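You operate a simulated robot arm through the tools that you are given. There is no shell and no other tool.

Carry out the task below with a simulated robot arm. There is one attempt and no reset: what you move stays moved.

## Task
Fold the book stand flat, slide it aside and dust where it stood.
Fine: slide it toward the door end; use the teal duster and put it back. What is to be rubbed or washed off counts as gone when no trace of it is left.

It is judged by the outcome, as a careful person would: the job done as asked, and still so three seconds after it is handed in. It fails if anything else is knocked over, pushed out of place, dropped, spilled or broken. Flat cloth is picked up by pressing the open fingertips on it (5 to 10 N) and closing them slowly along it; thin cloth reads only 2 to 8 mm in the jaws.

## Robot
A 7-joint arm with a two-finger parallel gripper, fixed in place. Base frame: the origin is on the floor under the middle of its stand, x ahead of it, y to its left, z up. Units: mm, rad, N and s.
It reaches about 1479 mm from its shoulder. Its first joint turns from -2.897 to 2.897 rad. Payload 4.4 kg.
Tool frame: the origin (TCP) lies between the finger pads and is the grasp point; the fingertips stand 23 mm ahead of it; z points along the fingers, y is the line along which they close. Largest opening 94 mm; finger width 38, thickness 10; the body of the gripper, 54 by 96 mm, starts 39 mm behind the TCP.
Orientation is that of the tool frame in the base frame, as a unit quaternion [w, x, y, z]. With the fingers straight down and closing along the base's y, the tool's x points along the base's -x, its y along +y and its z along -z.

## Interface
- The arm moves only by the tool arm_command. Its argument "plan" is a list of rows, each a list of 7 numbers: the shift along the base's x, y, z in mm, then the turn, a rotation vector about the base's x, y, z in rad, then the opening, from 0 (shut) to 1 (fully open). In form: [[x, y, z, rx, ry, rz, fingers], ...]. A call has 1 to 20 rows; each row shifts and turns the commanded pose from where the row before left it. Each row takes 0.2 s and may step no farther than 50 mm and 0.15 rad from the row before; otherwise, or with a gripper value out of range, the whole call is refused. A pose out of reach is approached as far as the arm can. The call stops where the force on the tool passes 50 N (or 10 N more than at its start, if that is more) or the arm is blocked; 0.2 s more then pass. The fingers move at their own pace (about 72 mm/s each) and stop on an object; they squeeze with about 33 N. The grip force told is the motor's: it shows also when the fingers shut on nothing. Time passes only in rows, and 0.2 s behind the last, so rows that do not move let the fingers close. It gives the time, the measured TCP pose, the force on the tool (base axes), the opening and the grip force at its end, in the units of the frame above (readings bear some noise), with the torque about the TCP (base axes, N m) and any sound that the robot's microphone picked up.
- Cameras (640 x 400 px; columns grow to the right, rows downward): "scene" is fixed at [213.6, 504.4, 1579.1]; the picture's right is [-0.33, -0.94, 0.00], its down [-0.59, 0.21, -0.78] and it looks along [0.73, -0.26, -0.63] (base axes); focal length 352 px, centre (320, 200). "wrist" rides on the gripper at [86, 16, -74] in the tool frame; the picture's right is [-0.18, 0.98, 0.00], its down [-0.58, -0.11, -0.81] and it looks along [-0.79, -0.15, 0.59] (tool axes); focal length 243 px, centre (320, 200). There is no depth. A picture from a camera that has moved, and an enlarged one, comes with that camera's place and axes in the base frame and with its lens. The place of the scene camera against the robot may be out by one fixed shift of up to 25 mm in any direction.
- get_image(camera): a new picture of that camera. No time passes.
- close_up(camera, box): a new picture of the part [left, top, right, bottom] of that camera's present view, enlarged. No time passes.
- finish_job(): hands the job in; it is judged then, once.

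Nothing tells you positions but the pictures and the camera data. Unless the task says otherwise, let go and move clear before handing in.

The tools are called as name(argument=value, ...) on one line, values as JSON. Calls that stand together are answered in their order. arm_command: Moves the arm, as the interface text tells. Its arguments: {"type":"object","properties":{"plan":{"type":"array","items":{"type":"array","items":{"type":"number"}}}},"required":["plan"]} The other tools are called the same way: get_image (camera) takes a picture; close_up (camera, box) takes an enlarged picture of a part of a camera's view; finish_job () hands the job in.

At the start:

```text
clock: 0.0
position: [881.9, -99.6, 1189.5]
tcp_rot: [0.0, -0.001, 1.0, 0.0]
contact_force: [-0.1, 0.1, -0.6]
torque: [-0.01, 0.03, -0.02]
grip_width: 94.2
grip_force: 0.1
```

scene: 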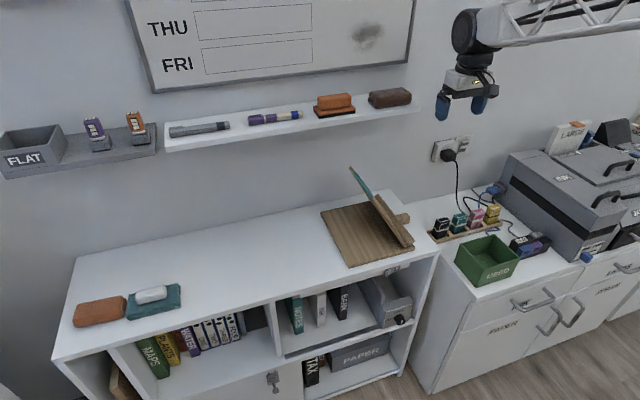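
wrist: 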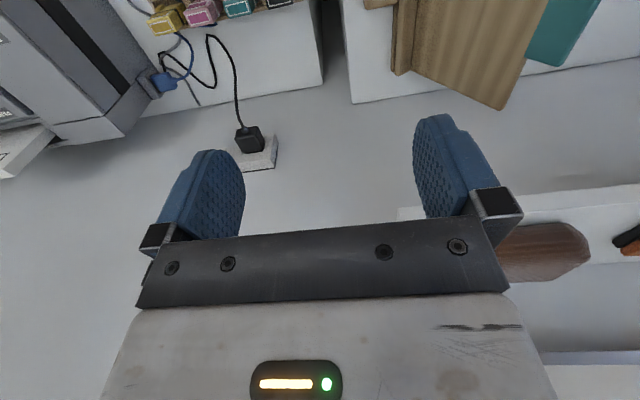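

I see a bookcase with a wooden book stand near its right end, and on the left end a brown item and a teal cloth with something white on it. I'll look closer before moving.

close_up(camera="scene", box=[300, 150, 460, 280])

close_up(camera="scene", box=[50, 260, 210, 360])

close_up(camera="scene", box=[0, 60, 420, 200])

close_up(camera="scene", box=[420, 100, 640, 300])

close_up(camera="scene", box=[40, 180, 460, 400])

```text
3.08 times, centred on (380, 215) of scene
camera zoom: at [213.6, 504.4, 1579.1], right [-0.33, -0.94, 0.0], down [-0.59, 0.21, -0.78], along [0.73, -0.26, -0.63], focal length 1084 px, centre (135, 154)
```

zoom: 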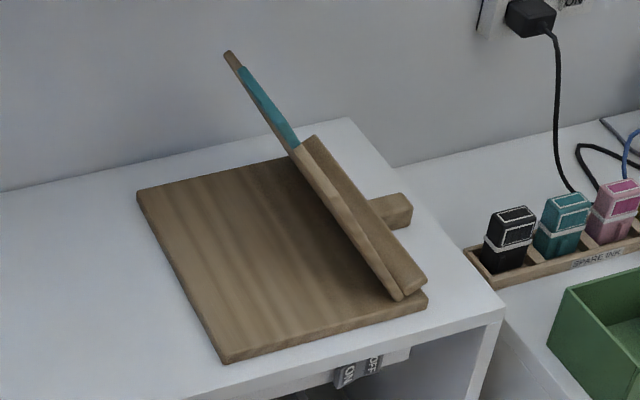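

```text
4.00 times, centred on (130, 310) of scene
camera zoom: at [213.6, 504.4, 1579.1], right [-0.33, -0.94, 0.0], down [-0.59, 0.21, -0.78], along [0.73, -0.26, -0.63], focal length 1410 px, centre (1080, -240)
```

zoom: 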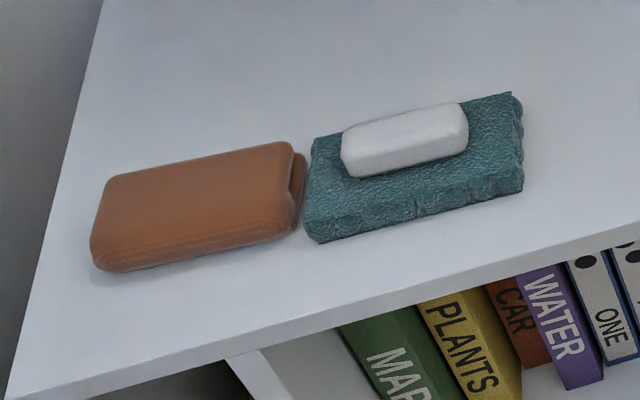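

```text
1.52 times, centred on (210, 130) of scene
camera zoom: at [213.6, 504.4, 1579.1], right [-0.33, -0.94, 0.0], down [-0.59, 0.21, -0.78], along [0.73, -0.26, -0.63], focal length 537 px, centre (488, 307)
```

zoom: 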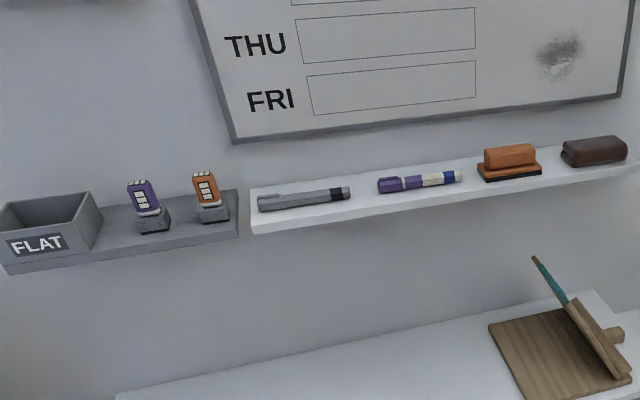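

```text
2.00 times, centred on (530, 200) of scene
camera zoom: at [213.6, 504.4, 1579.1], right [-0.33, -0.94, 0.0], down [-0.59, 0.21, -0.78], along [0.73, -0.26, -0.63], focal length 705 px, centre (-100, 200)
```

zoom: 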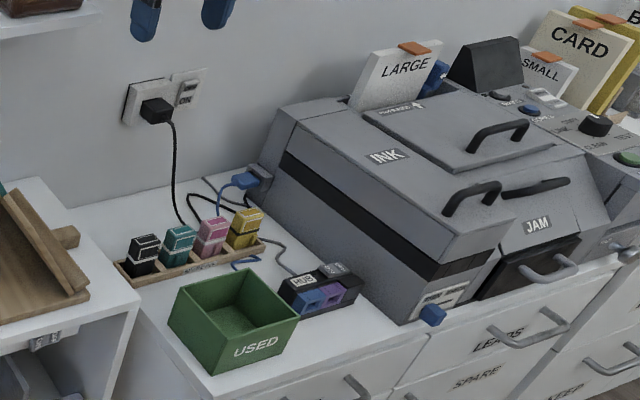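

```text
1.52 times, centred on (250, 290) of scene
camera zoom: at [213.6, 504.4, 1579.1], right [-0.33, -0.94, 0.0], down [-0.59, 0.21, -0.78], along [0.73, -0.26, -0.63], focal length 537 px, centre (427, 63)
```

zoom: 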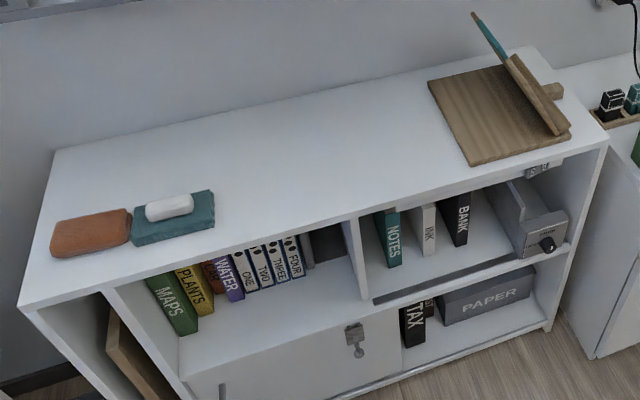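

The stand is two hinged boards near the right end of the bookcase top, and the teal cloth on the left has a white object on it. Another candidate duster may be hidden elsewhere, so I'll pull the arm back for wrist views of the stand and the room.

arm_command(plan=[[-50, 0, 0, 0, 0, 0, 1], [-50, 0, 0, 0, 0, 0, 1], [-50, 0, 0, 0, 0, 0, 1], [-50, 0, 0, 0, 0, 0, 1], [-50, 30, 0, 0, 0, 0, 1], [-50, 30, 0, 0, 0, 0, 1], [0, 40, 0, 0, 0, 0, 1]])

get_image(camera="wrist")

get_image(camera="scene")

```text
refused: row 5 steps farther than a row can; nothing moved
```

```text
taken
camera wrist: at [795.1, -82.5, 1264.7], right [0.18, 0.98, 0.0], down [0.58, -0.11, 0.81], along [0.79, -0.15, -0.59], focal length 243 px, centre (320, 200)
```

wrist: 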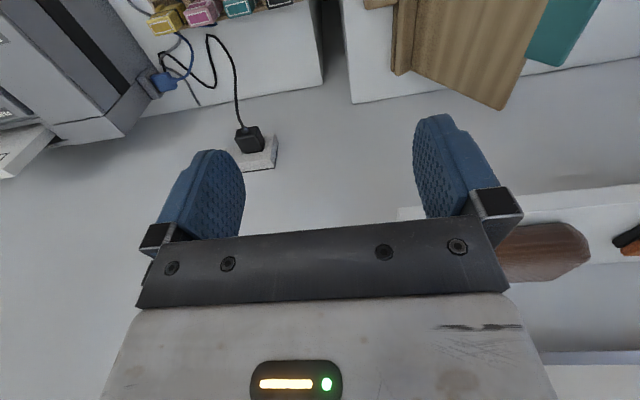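

```text
taken
```

scene: 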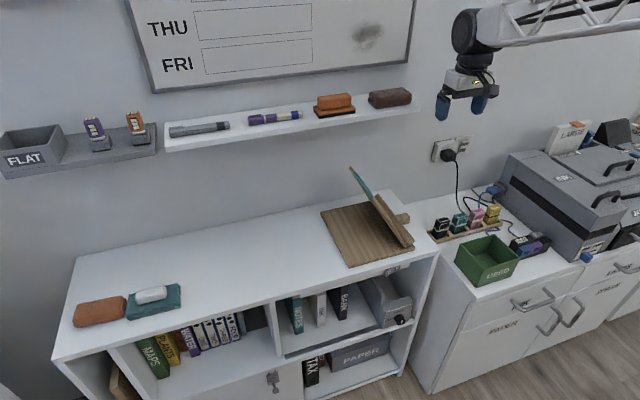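

The command was refused for too long a step, so nothing has moved. I'll repeat the retreat with shorter steps.

arm_command(plan=[[-48, 0, 0, 0, 0, 0, 1], [-48, 0, 0, 0, 0, 0, 1], [-48, 0, 0, 0, 0, 0, 1], [-48, 0, 0, 0, 0, 0, 1], [-40, 28, 0, 0, 0, 0, 1], [-40, 28, 0, 0, 0, 0, 1], [0, 40, 0, 0, 0, 0, 1]])

get_image(camera="wrist")

get_image(camera="scene")

```text
clock: 1.6
position: [609.0, -3.9, 1191.4]
tcp_rot: [0.001, 0.001, 1.0, 0.0]
contact_force: [-0.8, 0.5, -0.7]
torque: [0.0, -0.01, -0.01]
grip_width: 94.3
grip_force: 0.0
```

```text
taken
camera wrist: at [522.7, 12.3, 1265.8], right [0.18, 0.98, 0.0], down [0.58, -0.11, 0.81], along [0.79, -0.15, -0.59], focal length 243 px, centre (320, 200)
```

wrist: 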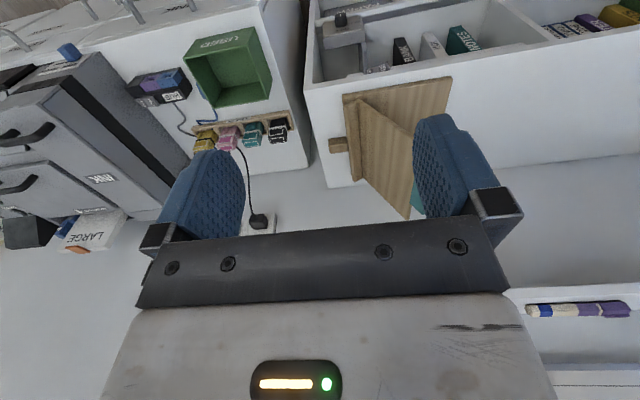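

```text
taken
```

scene: 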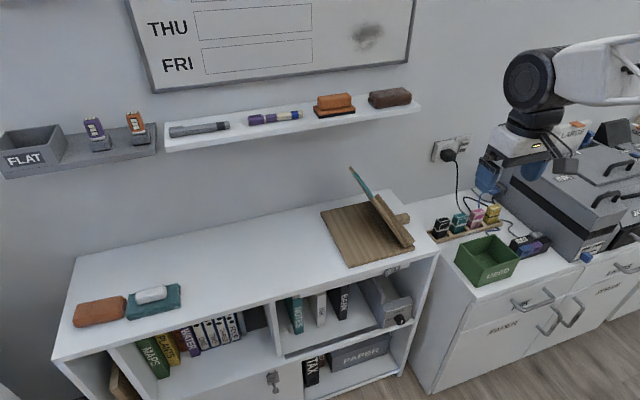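

From two wrist views I place the bookcase top at about z=792, with its back-right corner near (1097, -68). The stand covers roughly x 800 to 1050 and y 0 to 215. I'll zoom in to understand its hinge and prop.

close_up(camera="wrist", box=[290, 40, 490, 240])

close_up(camera="scene", box=[335, 155, 425, 225])

```text
2.00 times, centred on (390, 140) of wrist
camera zoom: at [522.7, 12.3, 1265.8], right [0.18, 0.98, 0.0], down [0.58, -0.11, 0.81], along [0.79, -0.15, -0.59], focal length 485 px, centre (180, 320)
```

zoom: 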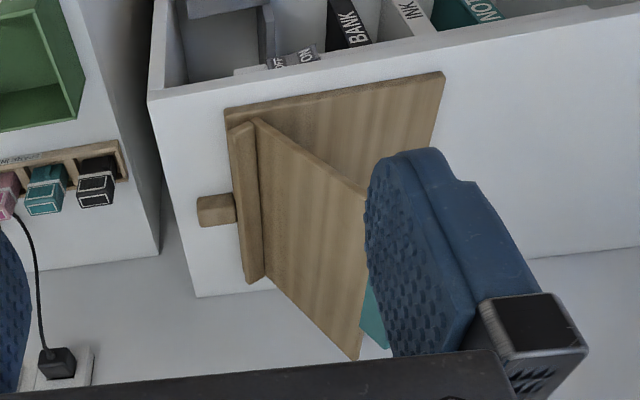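

```text
5.71 times, centred on (380, 190) of scene
camera zoom: at [213.6, 504.4, 1579.1], right [-0.33, -0.94, 0.0], down [-0.59, 0.21, -0.78], along [0.73, -0.26, -0.63], focal length 2014 px, centre (-23, 257)
```

zoom: 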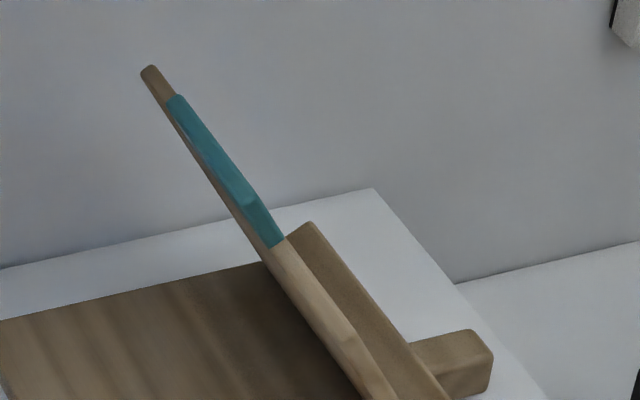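

The stand's panel leans over the base board with a ledge along its right side, and there is something teal on or behind the panel. I'll swing the wrist camera to look at it from the right.

arm_command(plan=[[24.6, -22.4, 0, 0, 0, 0.1428, 1], [24.6, -22.4, 0, 0, 0, 0.1428, 1], [24.6, -22.4, 0, 0, 0, 0.1428, 1], [24.6, -22.4, 0, 0, 0, 0.1428, 1], [24.6, -22.4, 0, 0, 0, 0.1428, 1], [24.6, -22.4, 0, 0, 0, 0.1428, 1], [24.6, -22.4, 0, 0, 0, 0.1428, 1], [24.6, -22.4, 0, 0, 0, 0.1428, 1], [24.6, -22.4, 0, 0, 0, 0.1428, 1], [24.6, -22.4, 0, 0, 0, 0.1428, 1], [24.6, -22.4, 0, 0, 0, 0.1428, 1]])

get_image(camera="wrist")

get_image(camera="scene")

```text
clock: 4.0
position: [882.5, -250.8, 1192.8]
tcp_rot: [0.0, 0.708, -0.706, 0.0]
contact_force: [0.5, 0.4, 0.3]
torque: [0.03, -0.02, 0.02]
grip_width: 94.0
grip_force: 0.0
```

```text
taken
camera wrist: at [866.3, -335.8, 1266.8], right [-0.98, 0.18, 0.0], down [0.11, 0.58, 0.81], along [0.15, 0.79, -0.59], focal length 243 px, centre (320, 200)
```

wrist: 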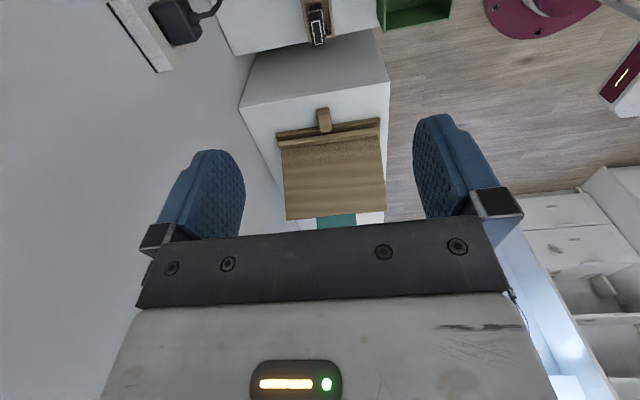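

```text
taken
```

scene: 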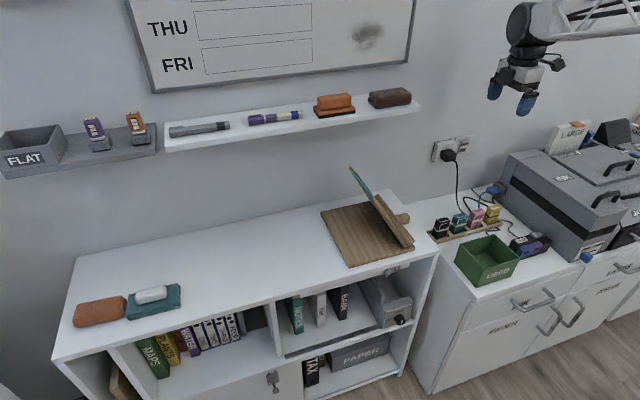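

close_up(camera="wrist", box=[230, 70, 430, 240])

close_up(camera="wrist", box=[430, 100, 640, 400])

```text
2.35 times, centred on (330, 155) of wrist
camera zoom: at [866.3, -335.8, 1266.8], right [-0.98, 0.18, 0.0], down [0.11, 0.58, 0.81], along [0.15, 0.79, -0.59], focal length 571 px, centre (296, 306)
```

zoom: 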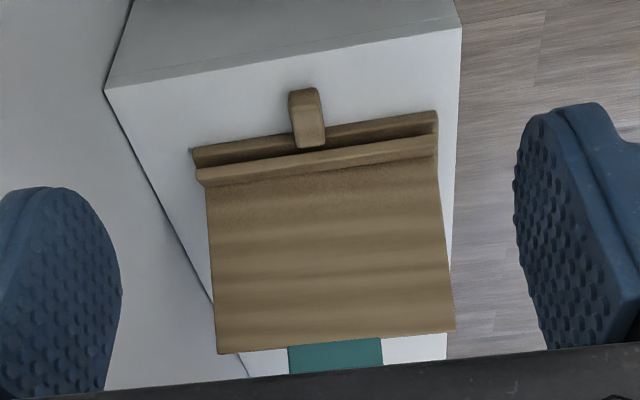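

```text
1.33 times, centred on (535, 250) of wrist
camera zoom: at [866.3, -335.8, 1266.8], right [-0.98, 0.18, 0.0], down [0.11, 0.58, 0.81], along [0.15, 0.79, -0.59], focal length 324 px, centre (33, 133)
```

zoom: 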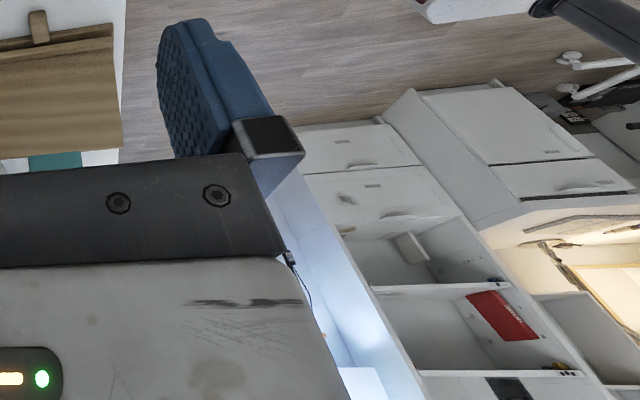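

The stand's panel top edge is about x 804–1032, y 121, z 972, so it leans about 59° over the base, and the teal tab sticks out above that edge. Next I'll look from the left-front to see the underside and what holds it up.

arm_command(plan=[[-8, 36, -3, 0, 0, -0.1447, 1], [-8, 36, -3, 0, 0, -0.1447, 1], [-8, 36, -3, 0, 0, -0.1447, 1], [-8, 36, -3, 0, 0, -0.1447, 1], [-8, 36, -3, 0, 0, -0.1447, 1], [-8, 36, -3, 0, 0, -0.1447, 1], [-8, 36, -3, 0, 0, -0.1447, 1], [-8, 36, -3, 0, 0, -0.1447, 1], [-8, 36, -3, 0, 0, -0.1447, 1], [-8, 36, -3, 0, 0, -0.1447, 1], [-8, 36, -3, 0, 0, -0.1447, 1], [-8, 36, -3, 0, 0, -0.1447, 1], [-8, 36, -3, 0, 0, -0.1447, 1], [-8, 36, -3, 0, 0, -0.1447, 1], [-8, 36, -3, 0, 0, -0.1447, 1]])

get_image(camera="wrist")

get_image(camera="scene")

```text
clock: 7.2
position: [760.7, 290.9, 1143.9]
tcp_rot: [0.0, 0.297, 0.955, 0.001]
contact_force: [0.0, 0.5, 0.4]
torque: [0.01, 0.04, 0.02]
grip_width: 93.7
grip_force: 0.0
```

```text
taken
camera wrist: at [698.3, 353.8, 1218.7], right [0.71, 0.71, 0.0], down [0.42, -0.42, 0.81], along [0.57, -0.57, -0.59], focal length 243 px, centre (320, 200)
```

wrist: 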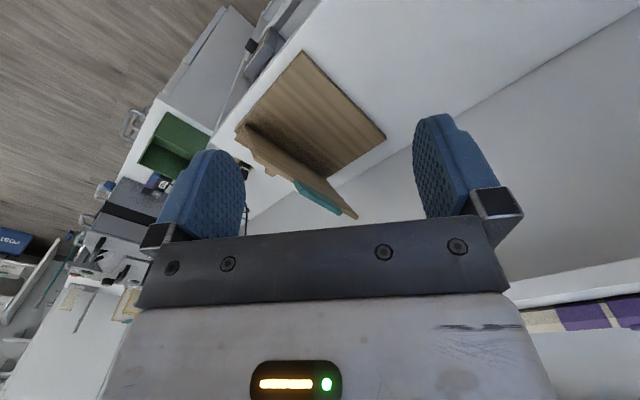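

```text
taken
```

scene: 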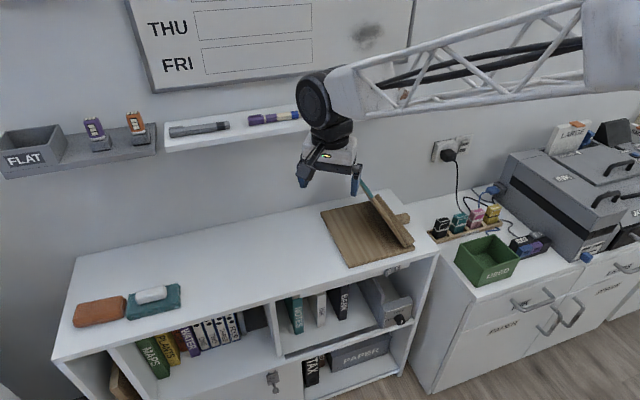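

close_up(camera="wrist", box=[220, 40, 400, 230])

close_up(camera="wrist", box=[0, 60, 160, 400])

```text
2.11 times, centred on (310, 135) of wrist
camera zoom: at [698.3, 353.8, 1218.7], right [0.71, 0.71, 0.0], down [0.42, -0.42, 0.81], along [0.57, -0.57, -0.59], focal length 511 px, centre (341, 337)
```

zoom: 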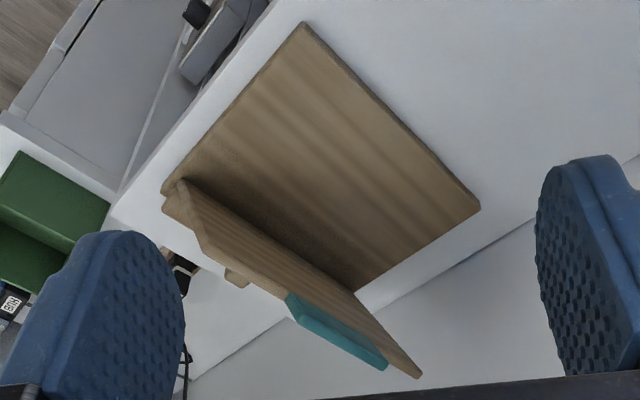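

```text
1.18 times, centred on (80, 230) of wrist
camera zoom: at [698.3, 353.8, 1218.7], right [0.71, 0.71, 0.0], down [0.42, -0.42, 0.81], along [0.57, -0.57, -0.59], focal length 285 px, centre (602, 165)
```

zoom: 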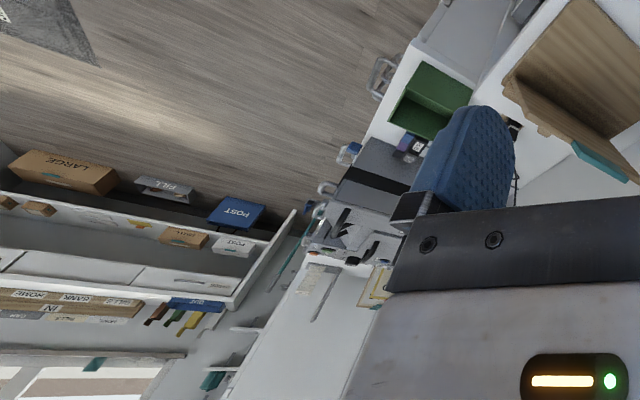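

The teal piece is a pull tab on the panel's top edge, and I see no strut under the panel. Before deciding the slide direction I need to find the door, so I'll look toward +y.

arm_command(plan=[[0, 0, 3, 0, 0, 0.145, 1], [0, 0, 3, 0, 0, 0.145, 1], [0, 0, 3, 0, 0, 0.145, 1], [0, 0, 3, 0, 0, 0.145, 1], [0, 0, 3, 0, 0, 0.145, 1], [0, 0, 3, 0, 0, 0.145, 1], [0, 0, 3, 0, 0, 0.145, 1], [0, 0, 3, 0, 0, 0.145, 1], [0, 0, 3, 0, 0, 0.145, 1], [0, 0, 3, 0, 0, 0.145, 1], [0, 0, 3, 0, 0, 0.145, 1], [0, 0, 3, 0, 0, 0.145, 1], [0, 0, 3, 0, 0, 0.145, 1], [0, 0, 3, 0, 0, 0.145, 1], [0, 0, 3, 0, 0, 0.145, 1], [0, 0, 0, 0.125, 0, 0, 1], [0, 0, 0, 0.125, 0, 0, 1], [0, 0, 0, 0.125, 0, 0, 1], [0, 0, 0, 0.125, 0, 0, 1]])

get_image(camera="wrist")

```text
clock: 11.2
position: [761.3, 290.7, 1189.5]
tcp_rot: [-0.176, 0.687, -0.683, -0.175]
contact_force: [0.3, -0.3, -0.3]
torque: [0.03, -0.02, 0.02]
grip_width: 93.8
grip_force: 0.1
```

```text
taken
camera wrist: at [744.6, 179.8, 1213.9], right [-0.98, 0.16, 0.09], down [0.11, 0.12, 0.99], along [0.14, 0.98, -0.14], focal length 243 px, centre (320, 200)
```

wrist: 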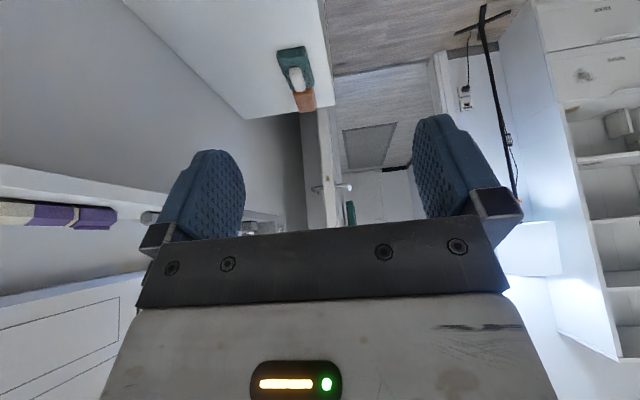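

A room door with a handle and a doorway show beyond the +y end of the bookcase. So "toward the door end" means sliding toward +y.

close_up(camera="wrist", box=[230, 20, 460, 230])

close_up(camera="wrist", box=[250, 30, 340, 120])

```text
1.90 times, centred on (345, 125) of wrist
camera zoom: at [744.6, 179.8, 1213.9], right [-0.98, 0.16, 0.09], down [0.11, 0.12, 0.99], along [0.14, 0.98, -0.14], focal length 462 px, centre (272, 343)
```

zoom: 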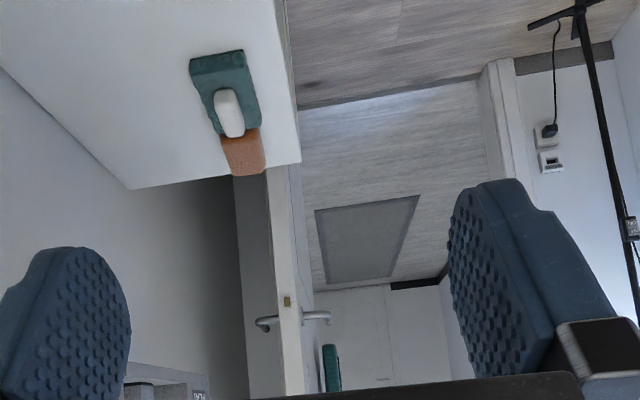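

```text
4.44 times, centred on (295, 75) of wrist
camera zoom: at [744.6, 179.8, 1213.9], right [-0.98, 0.16, 0.09], down [0.11, 0.12, 0.99], along [0.14, 0.98, -0.14], focal length 1078 px, centre (431, 756)
```

zoom: 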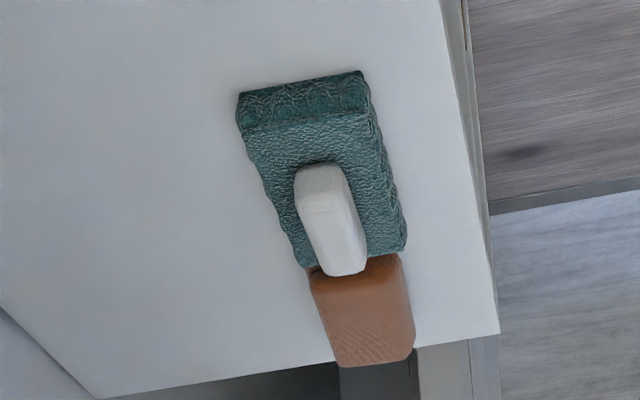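

The open door confirms +y as the slide direction, and the duster is the teal pad with a white handle at about x 830–900, y 660–790. Next I'll take a closer look at the block on the stand's right side in case it is a latch.

arm_command(plan=[[12, -36, 0, 0, 0, 0, 1], [12, -36, 0, 0, 0, 0, 1], [12, -36, 0, 0, 0, 0, 1], [12, -36, 0, 0, 0, 0, 1], [12, -36, 0, 0, 0, 0, 1], [12, -36, 0, 0, 0, 0, 1], [12, -36, 0, 0, 0, 0, 1], [12, -36, 0, 0, 0, 0, 1], [12, -36, 0, 0, 0, 0, 1], [12, -36, 0, -0.125, 0, 0, 1], [12, -36, 0, -0.125, 0, 0, 1], [12, -36, 0, -0.125, 0, 0, 1], [12, -38, 0, -0.125, 0, 0, 1], [0, 0, -40, 0, 0, 0, 1], [0, 0, -40, 0, 0, 0, 1], [0, 0, -40, 0, 0, 0, 1], [0, 0, -40, 0, 0, 0, 1], [0, 0, -40, 0, 0, 0, 1]])

get_image(camera="wrist")

get_image(camera="scene")

```text
clock: 15.0
position: [917.3, -179.5, 988.6]
tcp_rot: [0.0, 0.709, -0.706, 0.0]
contact_force: [-0.2, 0.5, 1.1]
torque: [0.01, 0.04, -0.01]
grip_width: 94.0
grip_force: 0.0
```

```text
taken
camera wrist: at [900.7, -266.1, 1062.9], right [-0.98, 0.18, 0.0], down [0.1, 0.58, 0.81], along [0.15, 0.79, -0.59], focal length 243 px, centre (320, 200)
```

wrist: 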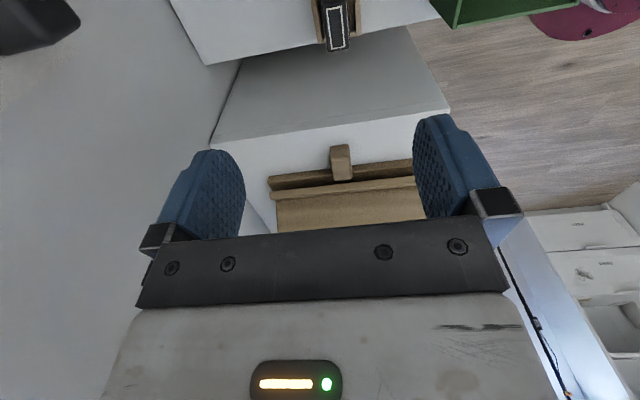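

```text
taken
```

scene: 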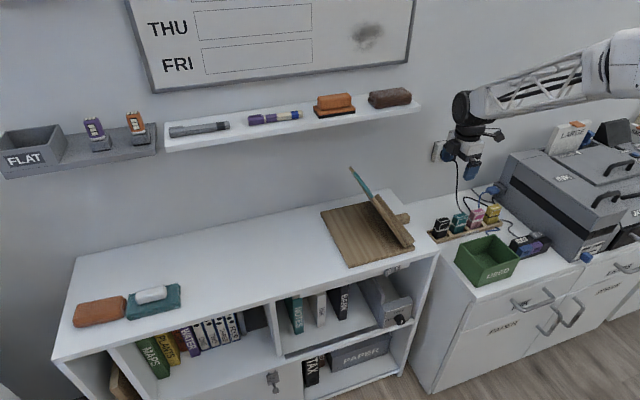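

close_up(camera="wrist", box=[250, 120, 430, 235])

```text
3.48 times, centred on (340, 178) of wrist
camera zoom: at [900.7, -266.1, 1062.9], right [-0.98, 0.18, 0.0], down [0.1, 0.58, 0.81], along [0.15, 0.79, -0.59], focal length 844 px, centre (250, 278)
```

zoom: 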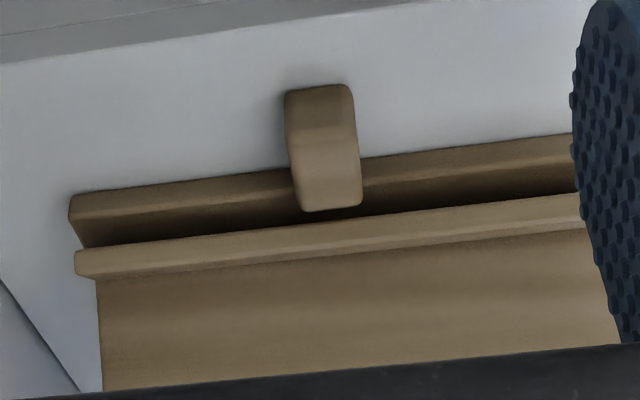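

The block is a fixed lug on the base's right edge, about 28 mm wide at x≈915, not a latch. I'll close the fingers, come in from the right behind the panel's upper edge and push it down gently, starting with the approach.

arm_command(plan=[[0, 40, 0, 0, 0, 0, 0], [0, 40, 0, 0, 0, 0, 0], [0, 40, 0, 0, 0, 0, 0], [0, 40, 0, 0, 0, 0, 0], [0, 40, 0, 0, 0, 0, 0], [0, 35, -6, 0, 0, 0, 0], [0, 0, -4, 0, 0, 0, 0], [0, 0, 0, 0, 0, 0, 0]])

get_image(camera="wrist")

get_image(camera="scene")

```text
clock: 16.8
position: [915.4, 55.4, 980.0]
tcp_rot: [0.0, 0.709, -0.705, 0.0]
contact_force: [0.1, -0.2, 0.3]
torque: [-0.02, -0.01, 0.0]
grip_width: 0.0
grip_force: 32.6
```

```text
taken
camera wrist: at [900.6, -31.1, 1054.6], right [-0.98, 0.18, 0.0], down [0.11, 0.58, 0.81], along [0.14, 0.79, -0.59], focal length 243 px, centre (320, 200)
```

wrist: 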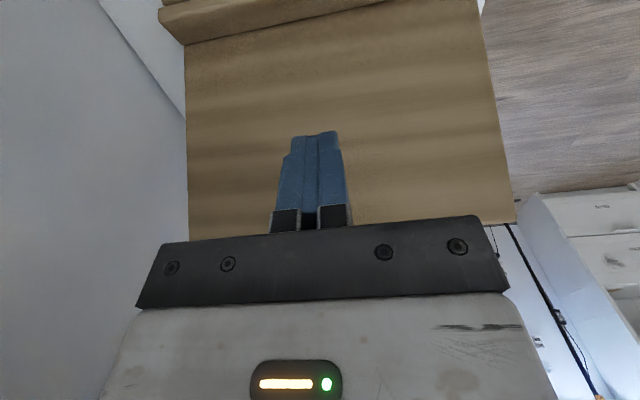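

```text
taken
```

scene: 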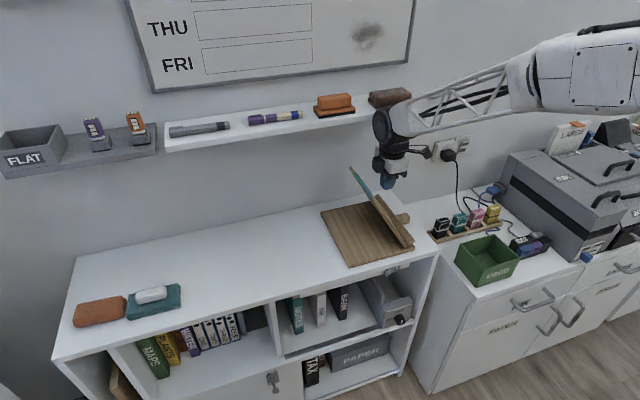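

The closed fingers are just behind the panel's upper part. I'll inch toward +y until contact.

arm_command(plan=[[0, 6, 0, 0, 0, 0, 0], [0, 6, 0, 0, 0, 0, 0], [0, 6, 0, 0, 0, 0, 0], [0, 6, 0, 0, 0, 0, 0], [0, 4, 0, 0, 0, 0, 0], [0, 4, 0, 0, 0, 0, 0]])

close_up(camera="scene", box=[320, 130, 440, 280])

```text
clock: 18.2
position: [917.1, 86.4, 978.5]
tcp_rot: [0.001, 0.709, -0.705, 0.0]
contact_force: [0.3, -0.5, -0.3]
torque: [0.0, 0.04, 0.02]
grip_width: 0.0
grip_force: 33.3
```

```text
2.67 times, centred on (380, 205) of scene
camera zoom: at [213.6, 504.4, 1579.1], right [-0.33, -0.94, 0.0], down [-0.59, 0.21, -0.78], along [0.73, -0.26, -0.63], focal length 940 px, centre (160, 187)
```

zoom: 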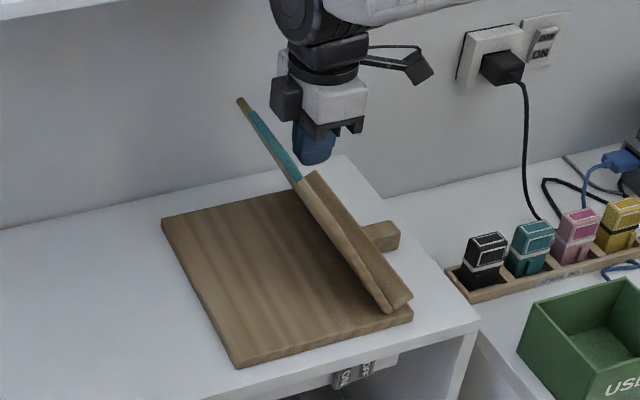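

arm_command(plan=[[0, 4, -1, 0, 0, 0, 0], [0, 4, -1, 0, 0, 0, 0], [0, 4, -2, 0, 0, 0, 0]])

close_up(camera="scene", box=[320, 130, 440, 280])

```text
clock: 19.0
position: [917.2, 100.8, 975.8]
tcp_rot: [0.001, 0.709, -0.705, 0.001]
contact_force: [0.1, 0.2, 0.5]
torque: [0.03, -0.01, -0.01]
grip_width: 0.0
grip_force: 33.0
```

```text
2.67 times, centred on (380, 205) of scene
camera zoom: at [213.6, 504.4, 1579.1], right [-0.33, -0.94, 0.0], down [-0.59, 0.21, -0.78], along [0.73, -0.26, -0.63], focal length 940 px, centre (160, 187)
```

zoom: 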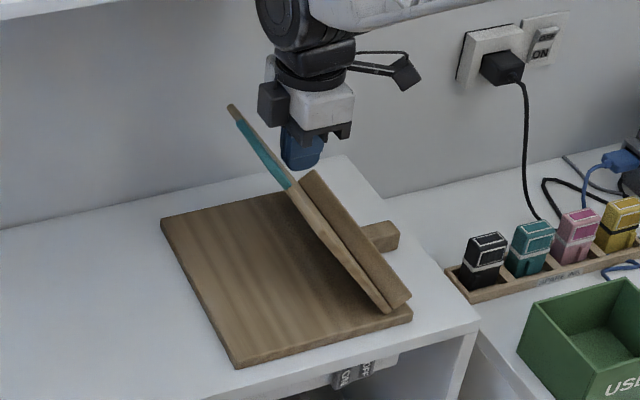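

The panel has started to turn with almost no force, so it is a light hinge. I'll follow the arc slowly.

arm_command(plan=[[0, 7.5, -5.4, 0, 0, 0, 0], [0, 7.3, -5.8, 0, 0, 0, 0], [0, 6.9, -6.1, 0, 0, 0, 0], [0, 6.6, -6.5, 0, 0, 0, 0], [0, 6.3, -6.8, 0, 0, 0, 0]])

close_up(camera="scene", box=[320, 130, 440, 280])

get_image(camera="wrist")

```text
clock: 20.2
position: [916.2, 133.7, 943.6]
tcp_rot: [0.0, 0.709, -0.705, -0.001]
contact_force: [0.5, 0.6, -0.7]
torque: [0.0, -0.01, 0.0]
grip_width: 0.3
grip_force: 32.9
```

```text
2.67 times, centred on (380, 205) of scene
camera zoom: at [213.6, 504.4, 1579.1], right [-0.33, -0.94, 0.0], down [-0.59, 0.21, -0.78], along [0.73, -0.26, -0.63], focal length 940 px, centre (160, 187)
```

zoom: 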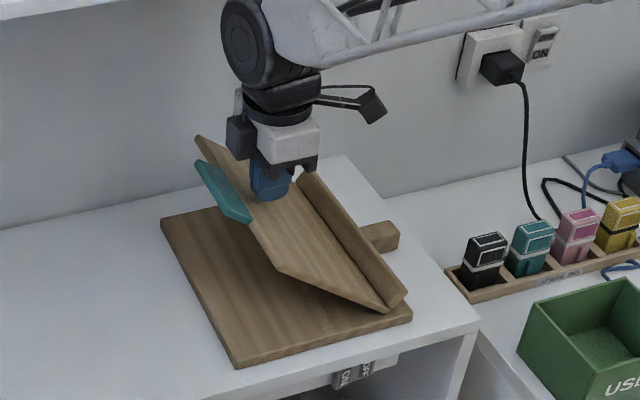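

```text
taken
camera wrist: at [900.0, 47.4, 1018.2], right [-0.98, 0.18, 0.0], down [0.11, 0.58, 0.81], along [0.14, 0.79, -0.59], focal length 243 px, centre (320, 200)
```

wrist: 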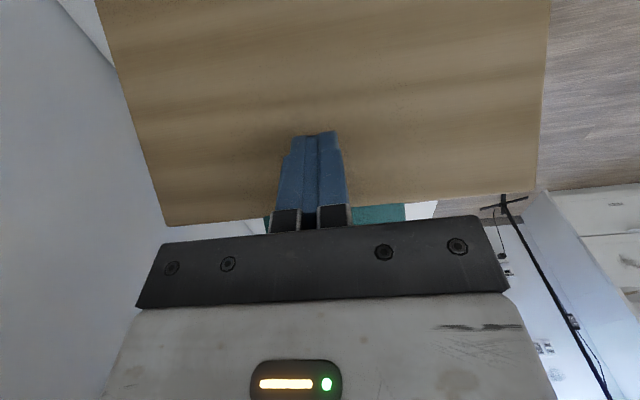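

The panel is following the fingers smoothly. I'll keep going down the arc.

arm_command(plan=[[0, 5.9, -7.2, 0, 0, 0, 0], [0, 5.5, -7.4, 0, 0, 0, 0], [0, 5.1, -7.7, 0, 0, 0, 0], [0, 4.7, -8.0, 0, 0, 0, 0], [0, 4.3, -8.2, 0, 0, 0, 0], [0, 3.8, -8.4, 0, 0, 0, 0], [0, 3.4, -8.7, 0, 0, 0, 0], [0, 3.0, -8.8, 0, 0, 0, 0], [0, 2.4, -8.9, 0, 0, 0, 0], [0, 2.0, -9.0, 0, 0, 0, 0], [0, 1.6, -9.2, 0, 0, 0, 0]])

close_up(camera="scene", box=[300, 130, 440, 280])

```text
clock: 22.6
position: [916.6, 176.7, 852.6]
tcp_rot: [0.0, 0.709, -0.706, 0.0]
contact_force: [0.5, -0.8, -0.2]
torque: [-0.03, 0.01, 0.0]
grip_width: 0.1
grip_force: 33.2
```

```text
2.67 times, centred on (370, 205) of scene
camera zoom: at [213.6, 504.4, 1579.1], right [-0.33, -0.94, 0.0], down [-0.59, 0.21, -0.78], along [0.73, -0.26, -0.63], focal length 940 px, centre (187, 187)
```

zoom: 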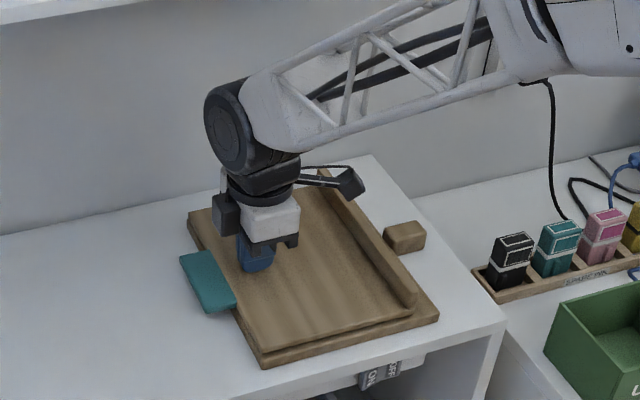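

The panel is nearly flat on the base. I'll press down in small steps until I feel it bottom out.

arm_command(plan=[[0, 0.5, -4, 0, 0, 0, 0], [0, 0.3, -4, 0, 0, 0, 0], [0, 0, -3, 0, 0, 0, 0]])

close_up(camera="scene", box=[300, 130, 440, 280])

```text
clock: 23.3
position: [917.3, 176.6, 851.7]
tcp_rot: [-0.002, 0.708, -0.706, 0.001]
contact_force: [0.1, -1.1, 12.7]
torque: [-0.27, 0.03, -0.01]
grip_width: 0.3
grip_force: 32.6
stopped in row 3: the force on the tool passed its limit at 57 N (the readings are from after the stop); the commanded pose is now the measured one
```

```text
2.67 times, centred on (370, 205) of scene
camera zoom: at [213.6, 504.4, 1579.1], right [-0.33, -0.94, 0.0], down [-0.59, 0.21, -0.78], along [0.73, -0.26, -0.63], focal length 940 px, centre (187, 187)
```

zoom: 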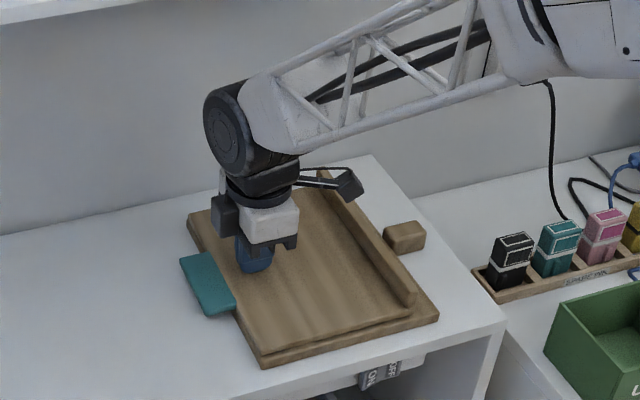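

The panel is flat and solid under the fingers at fingertip height about 829. I'll lift clear and check that it stays down.

arm_command(plan=[[0, 0, 15, 0, 0, 0, 0], [0, 0, 40, 0, 0, 0, 0], [0, 0, 45, 0, 0, 0, 0], [0, -40, 30, 0, 0, 0, 0], [0, -45, 0, 0, 0, 0, 0], [0, -45, 0, 0, 0, 0, 0], [0, -45, 0, 0, 0, 0, 0], [0, -45, 0, 0, 0, 0, 0], [0, -45, 0, 0, 0, 0, 0]])

get_image(camera="scene")

close_up(camera="scene", box=[300, 160, 460, 280])

get_image(camera="wrist")

```text
clock: 25.3
position: [916.8, -89.7, 975.9]
tcp_rot: [-0.001, 0.709, -0.705, 0.0]
contact_force: [0.1, -0.1, -0.3]
torque: [0.02, 0.02, 0.02]
grip_width: 0.0
grip_force: 32.9
```

```text
taken
```

scene: 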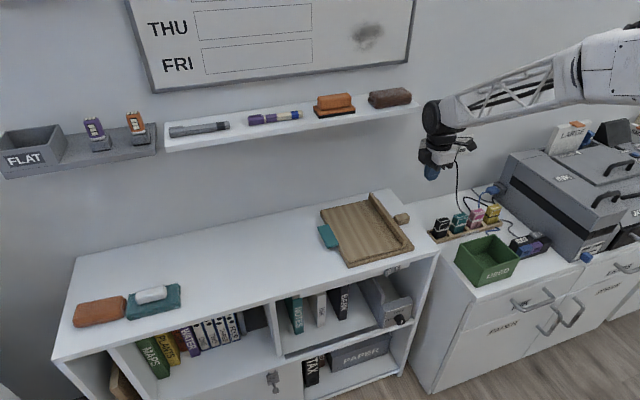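

```text
3.33 times, centred on (380, 220) of scene
camera zoom: at [213.6, 504.4, 1579.1], right [-0.33, -0.94, 0.0], down [-0.59, 0.21, -0.78], along [0.73, -0.26, -0.63], focal length 1175 px, centre (120, 133)
```

zoom: 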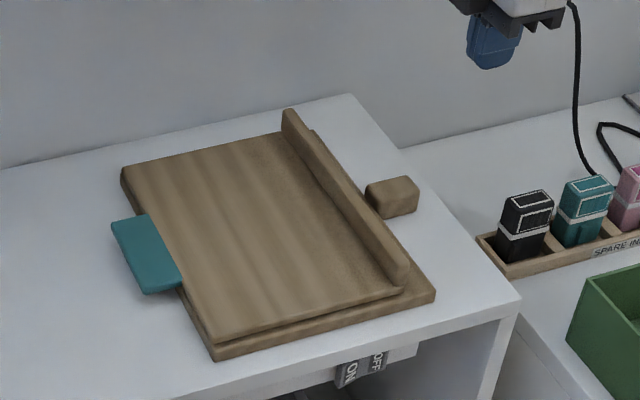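

```text
taken
camera wrist: at [900.9, -175.7, 1051.1], right [-0.98, 0.18, 0.0], down [0.1, 0.58, 0.81], along [0.15, 0.79, -0.59], focal length 243 px, centre (320, 200)
```

wrist: 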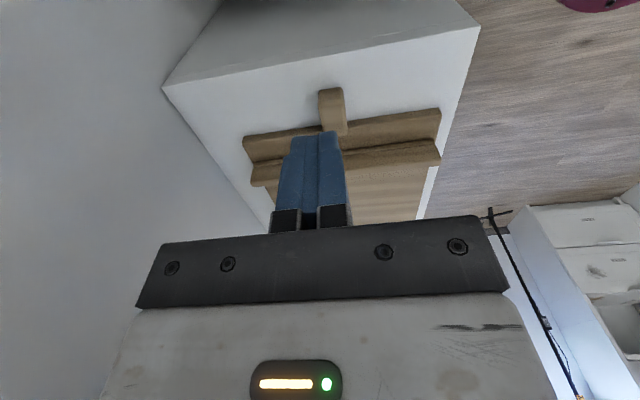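

The stand is folded flat and stays that way. The lug on its right edge spans about x 904–932, y -29 to 5, up to z 825, so I'll grip it across x and use it to slide the stand toward +y.

arm_command(plan=[[0, 36, 0, 0, 0, 0, 0.9], [0, 36, 0, 0, 0, 0, 0.9], [1, 0, -35, 0, 0, 0, 0.9], [0, 0, -35, 0, 0, 0, 0.9], [0, 0, -35, 0, 0, 0, 0.9], [0, 0, -20, 0, 0, 0, 0.9], [0, 0, 0, 0, 0, 0, 0.9]])

get_image(camera="wrist")

close_up(camera="scene", box=[300, 130, 480, 280])

```text
clock: 26.9
position: [917.5, -14.8, 853.2]
tcp_rot: [-0.001, 0.709, -0.705, 0.001]
contact_force: [-0.8, 0.1, -0.1]
torque: [-0.03, -0.01, 0.03]
grip_width: 84.4
grip_force: 0.0
```

```text
taken
camera wrist: at [901.3, -101.7, 928.0], right [-0.98, 0.18, 0.0], down [0.1, 0.58, 0.81], along [0.15, 0.79, -0.59], focal length 243 px, centre (320, 200)
```

wrist: 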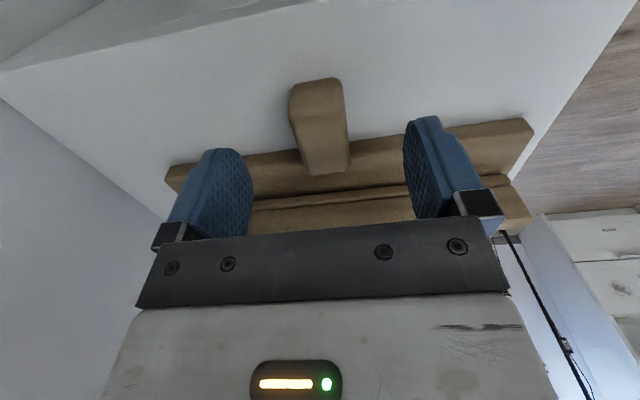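

```text
2.67 times, centred on (390, 205) of scene
camera zoom: at [213.6, 504.4, 1579.1], right [-0.33, -0.94, 0.0], down [-0.59, 0.21, -0.78], along [0.73, -0.26, -0.63], focal length 940 px, centre (133, 187)
```

zoom: 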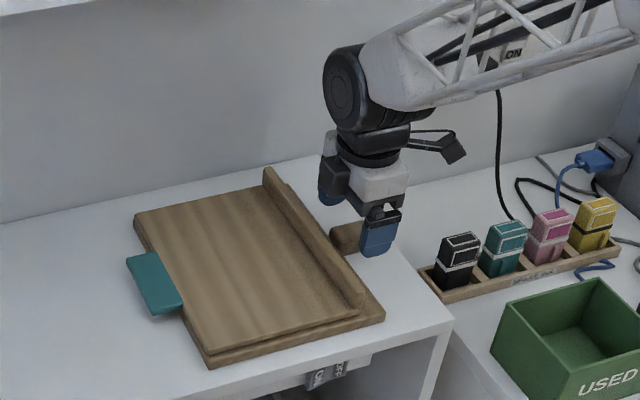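

The lug sits centred between the open fingers. I'll back off a few mm from the base edge, lower, and close on it.

arm_command(plan=[[1, -6, 0, 0, 0, 0, 0.9], [0, 0, -12, 0, 0, 0, 0.9], [0, 0, -10, 0, 0, 0, 0.9], [0, 0, -8, 0, 0, 0, 0.9], [0, 0, 0, 0, 0, 0, 0.6], [0, 0, 0, 0, 0, 0, 0.4], [0, 0, 0, 0, 0, 0, 0], [0, 0, 0, 0, 0, 0, 0]])

get_image(camera="wrist")

close_up(camera="scene", box=[300, 130, 480, 280])

```text
clock: 28.7
position: [918.3, -20.7, 823.9]
tcp_rot: [-0.002, 0.709, -0.705, 0.002]
contact_force: [-2.7, -1.2, 2.7]
torque: [0.04, 0.46, 0.41]
grip_width: 27.7
grip_force: 32.9
```

```text
taken
camera wrist: at [902.3, -108.0, 899.0], right [-0.98, 0.18, 0.0], down [0.1, 0.58, 0.81], along [0.15, 0.79, -0.59], focal length 243 px, centre (320, 200)
```

wrist: 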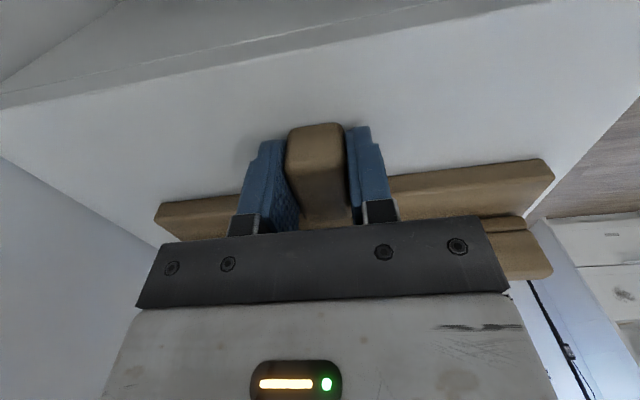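

```text
2.67 times, centred on (390, 205) of scene
camera zoom: at [213.6, 504.4, 1579.1], right [-0.33, -0.94, 0.0], down [-0.59, 0.21, -0.78], along [0.73, -0.26, -0.63], focal length 940 px, centre (133, 187)
```

zoom: 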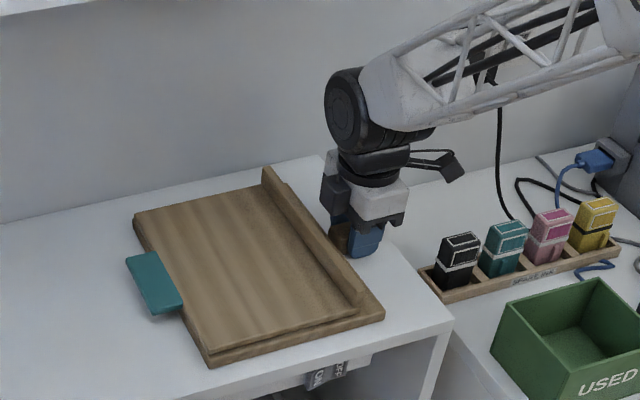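

The lug is gripped at 27.7 mm. I'll start the slide gently and watch the forces.

arm_command(plan=[[0, 4, 0, 0, 0, 0, 0], [0, 6, 0, 0, 0, 0, 0], [0, 8, 0, 0, 0, 0, 0], [0, 10, 0, 0, 0, 0, 0], [0, 10, 0, 0, 0, 0, 0]])

close_up(camera="scene", box=[280, 130, 480, 290])

```text
clock: 29.9
position: [919.2, 16.5, 823.8]
tcp_rot: [-0.001, 0.709, -0.705, 0.002]
contact_force: [0.3, -6.0, 6.6]
torque: [0.03, 0.68, 0.33]
grip_width: 28.0
grip_force: 32.9
```

```text
2.50 times, centred on (380, 210) of scene
camera zoom: at [213.6, 504.4, 1579.1], right [-0.33, -0.94, 0.0], down [-0.59, 0.21, -0.78], along [0.73, -0.26, -0.63], focal length 881 px, centre (170, 175)
```

zoom: 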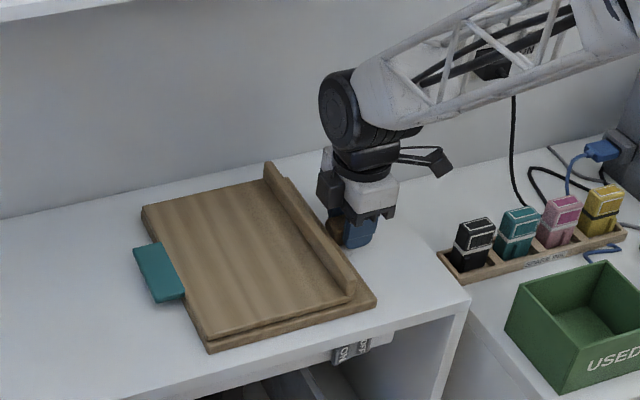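

It slides with about 6 N of drag. I'll continue the slide for another 260 mm.

arm_command(plan=[[0, 13, 0, 0, 0, 0, 0], [0, 13, 0, 0, 0, 0, 0], [0, 13, 0, 0, 0, 0, 0], [0, 13, 0, 0, 0, 0, 0], [0, 13, 0, 0, 0, 0, 0], [0, 13, 0, 0, 0, 0, 0], [0, 13, 0, 0, 0, 0, 0], [0, 13, 0, 0, 0, 0, 0], [0, 13, 0, 0, 0, 0, 0], [0, 13, 0, 0, 0, 0, 0], [0, 13, 0, 0, 0, 0, 0], [0, 13, 0, 0, 0, 0, 0], [0, 13, 0, 0, 0, 0, 0], [0, 13, 0, 0, 0, 0, 0], [0, 13, 0, 0, 0, 0, 0], [0, 13, 0, 0, 0, 0, 0], [0, 13, 0, 0, 0, 0, 0], [0, 13, 0, 0, 0, 0, 0], [0, 13, 0, 0, 0, 0, 0], [0, 13, 0, 0, 0, 0, 0]])

get_image(camera="scene")

close_up(camera="scene", box=[200, 130, 460, 310])

```text
clock: 34.1
position: [918.6, 275.7, 822.4]
tcp_rot: [-0.001, 0.709, -0.705, 0.001]
contact_force: [-1.2, -3.2, 2.6]
torque: [-0.2, 0.49, 0.31]
grip_width: 28.0
grip_force: 32.8
```

```text
taken
```

scene: 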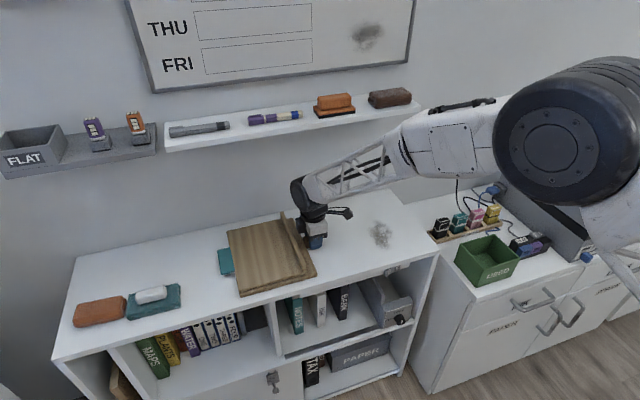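

```text
2.22 times, centred on (330, 220) of scene
camera zoom: at [213.6, 504.4, 1579.1], right [-0.33, -0.94, 0.0], down [-0.59, 0.21, -0.78], along [0.73, -0.26, -0.63], focal length 783 px, centre (298, 156)
```

zoom: 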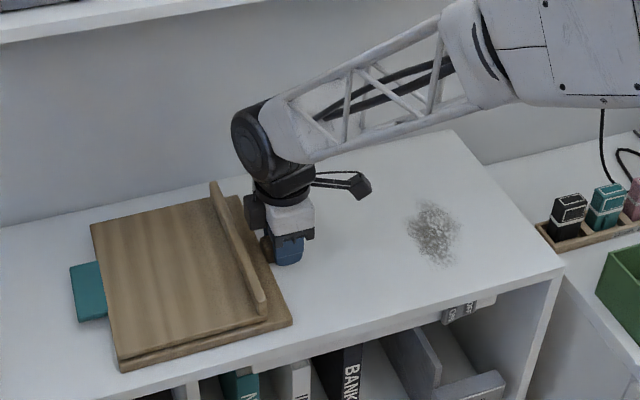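

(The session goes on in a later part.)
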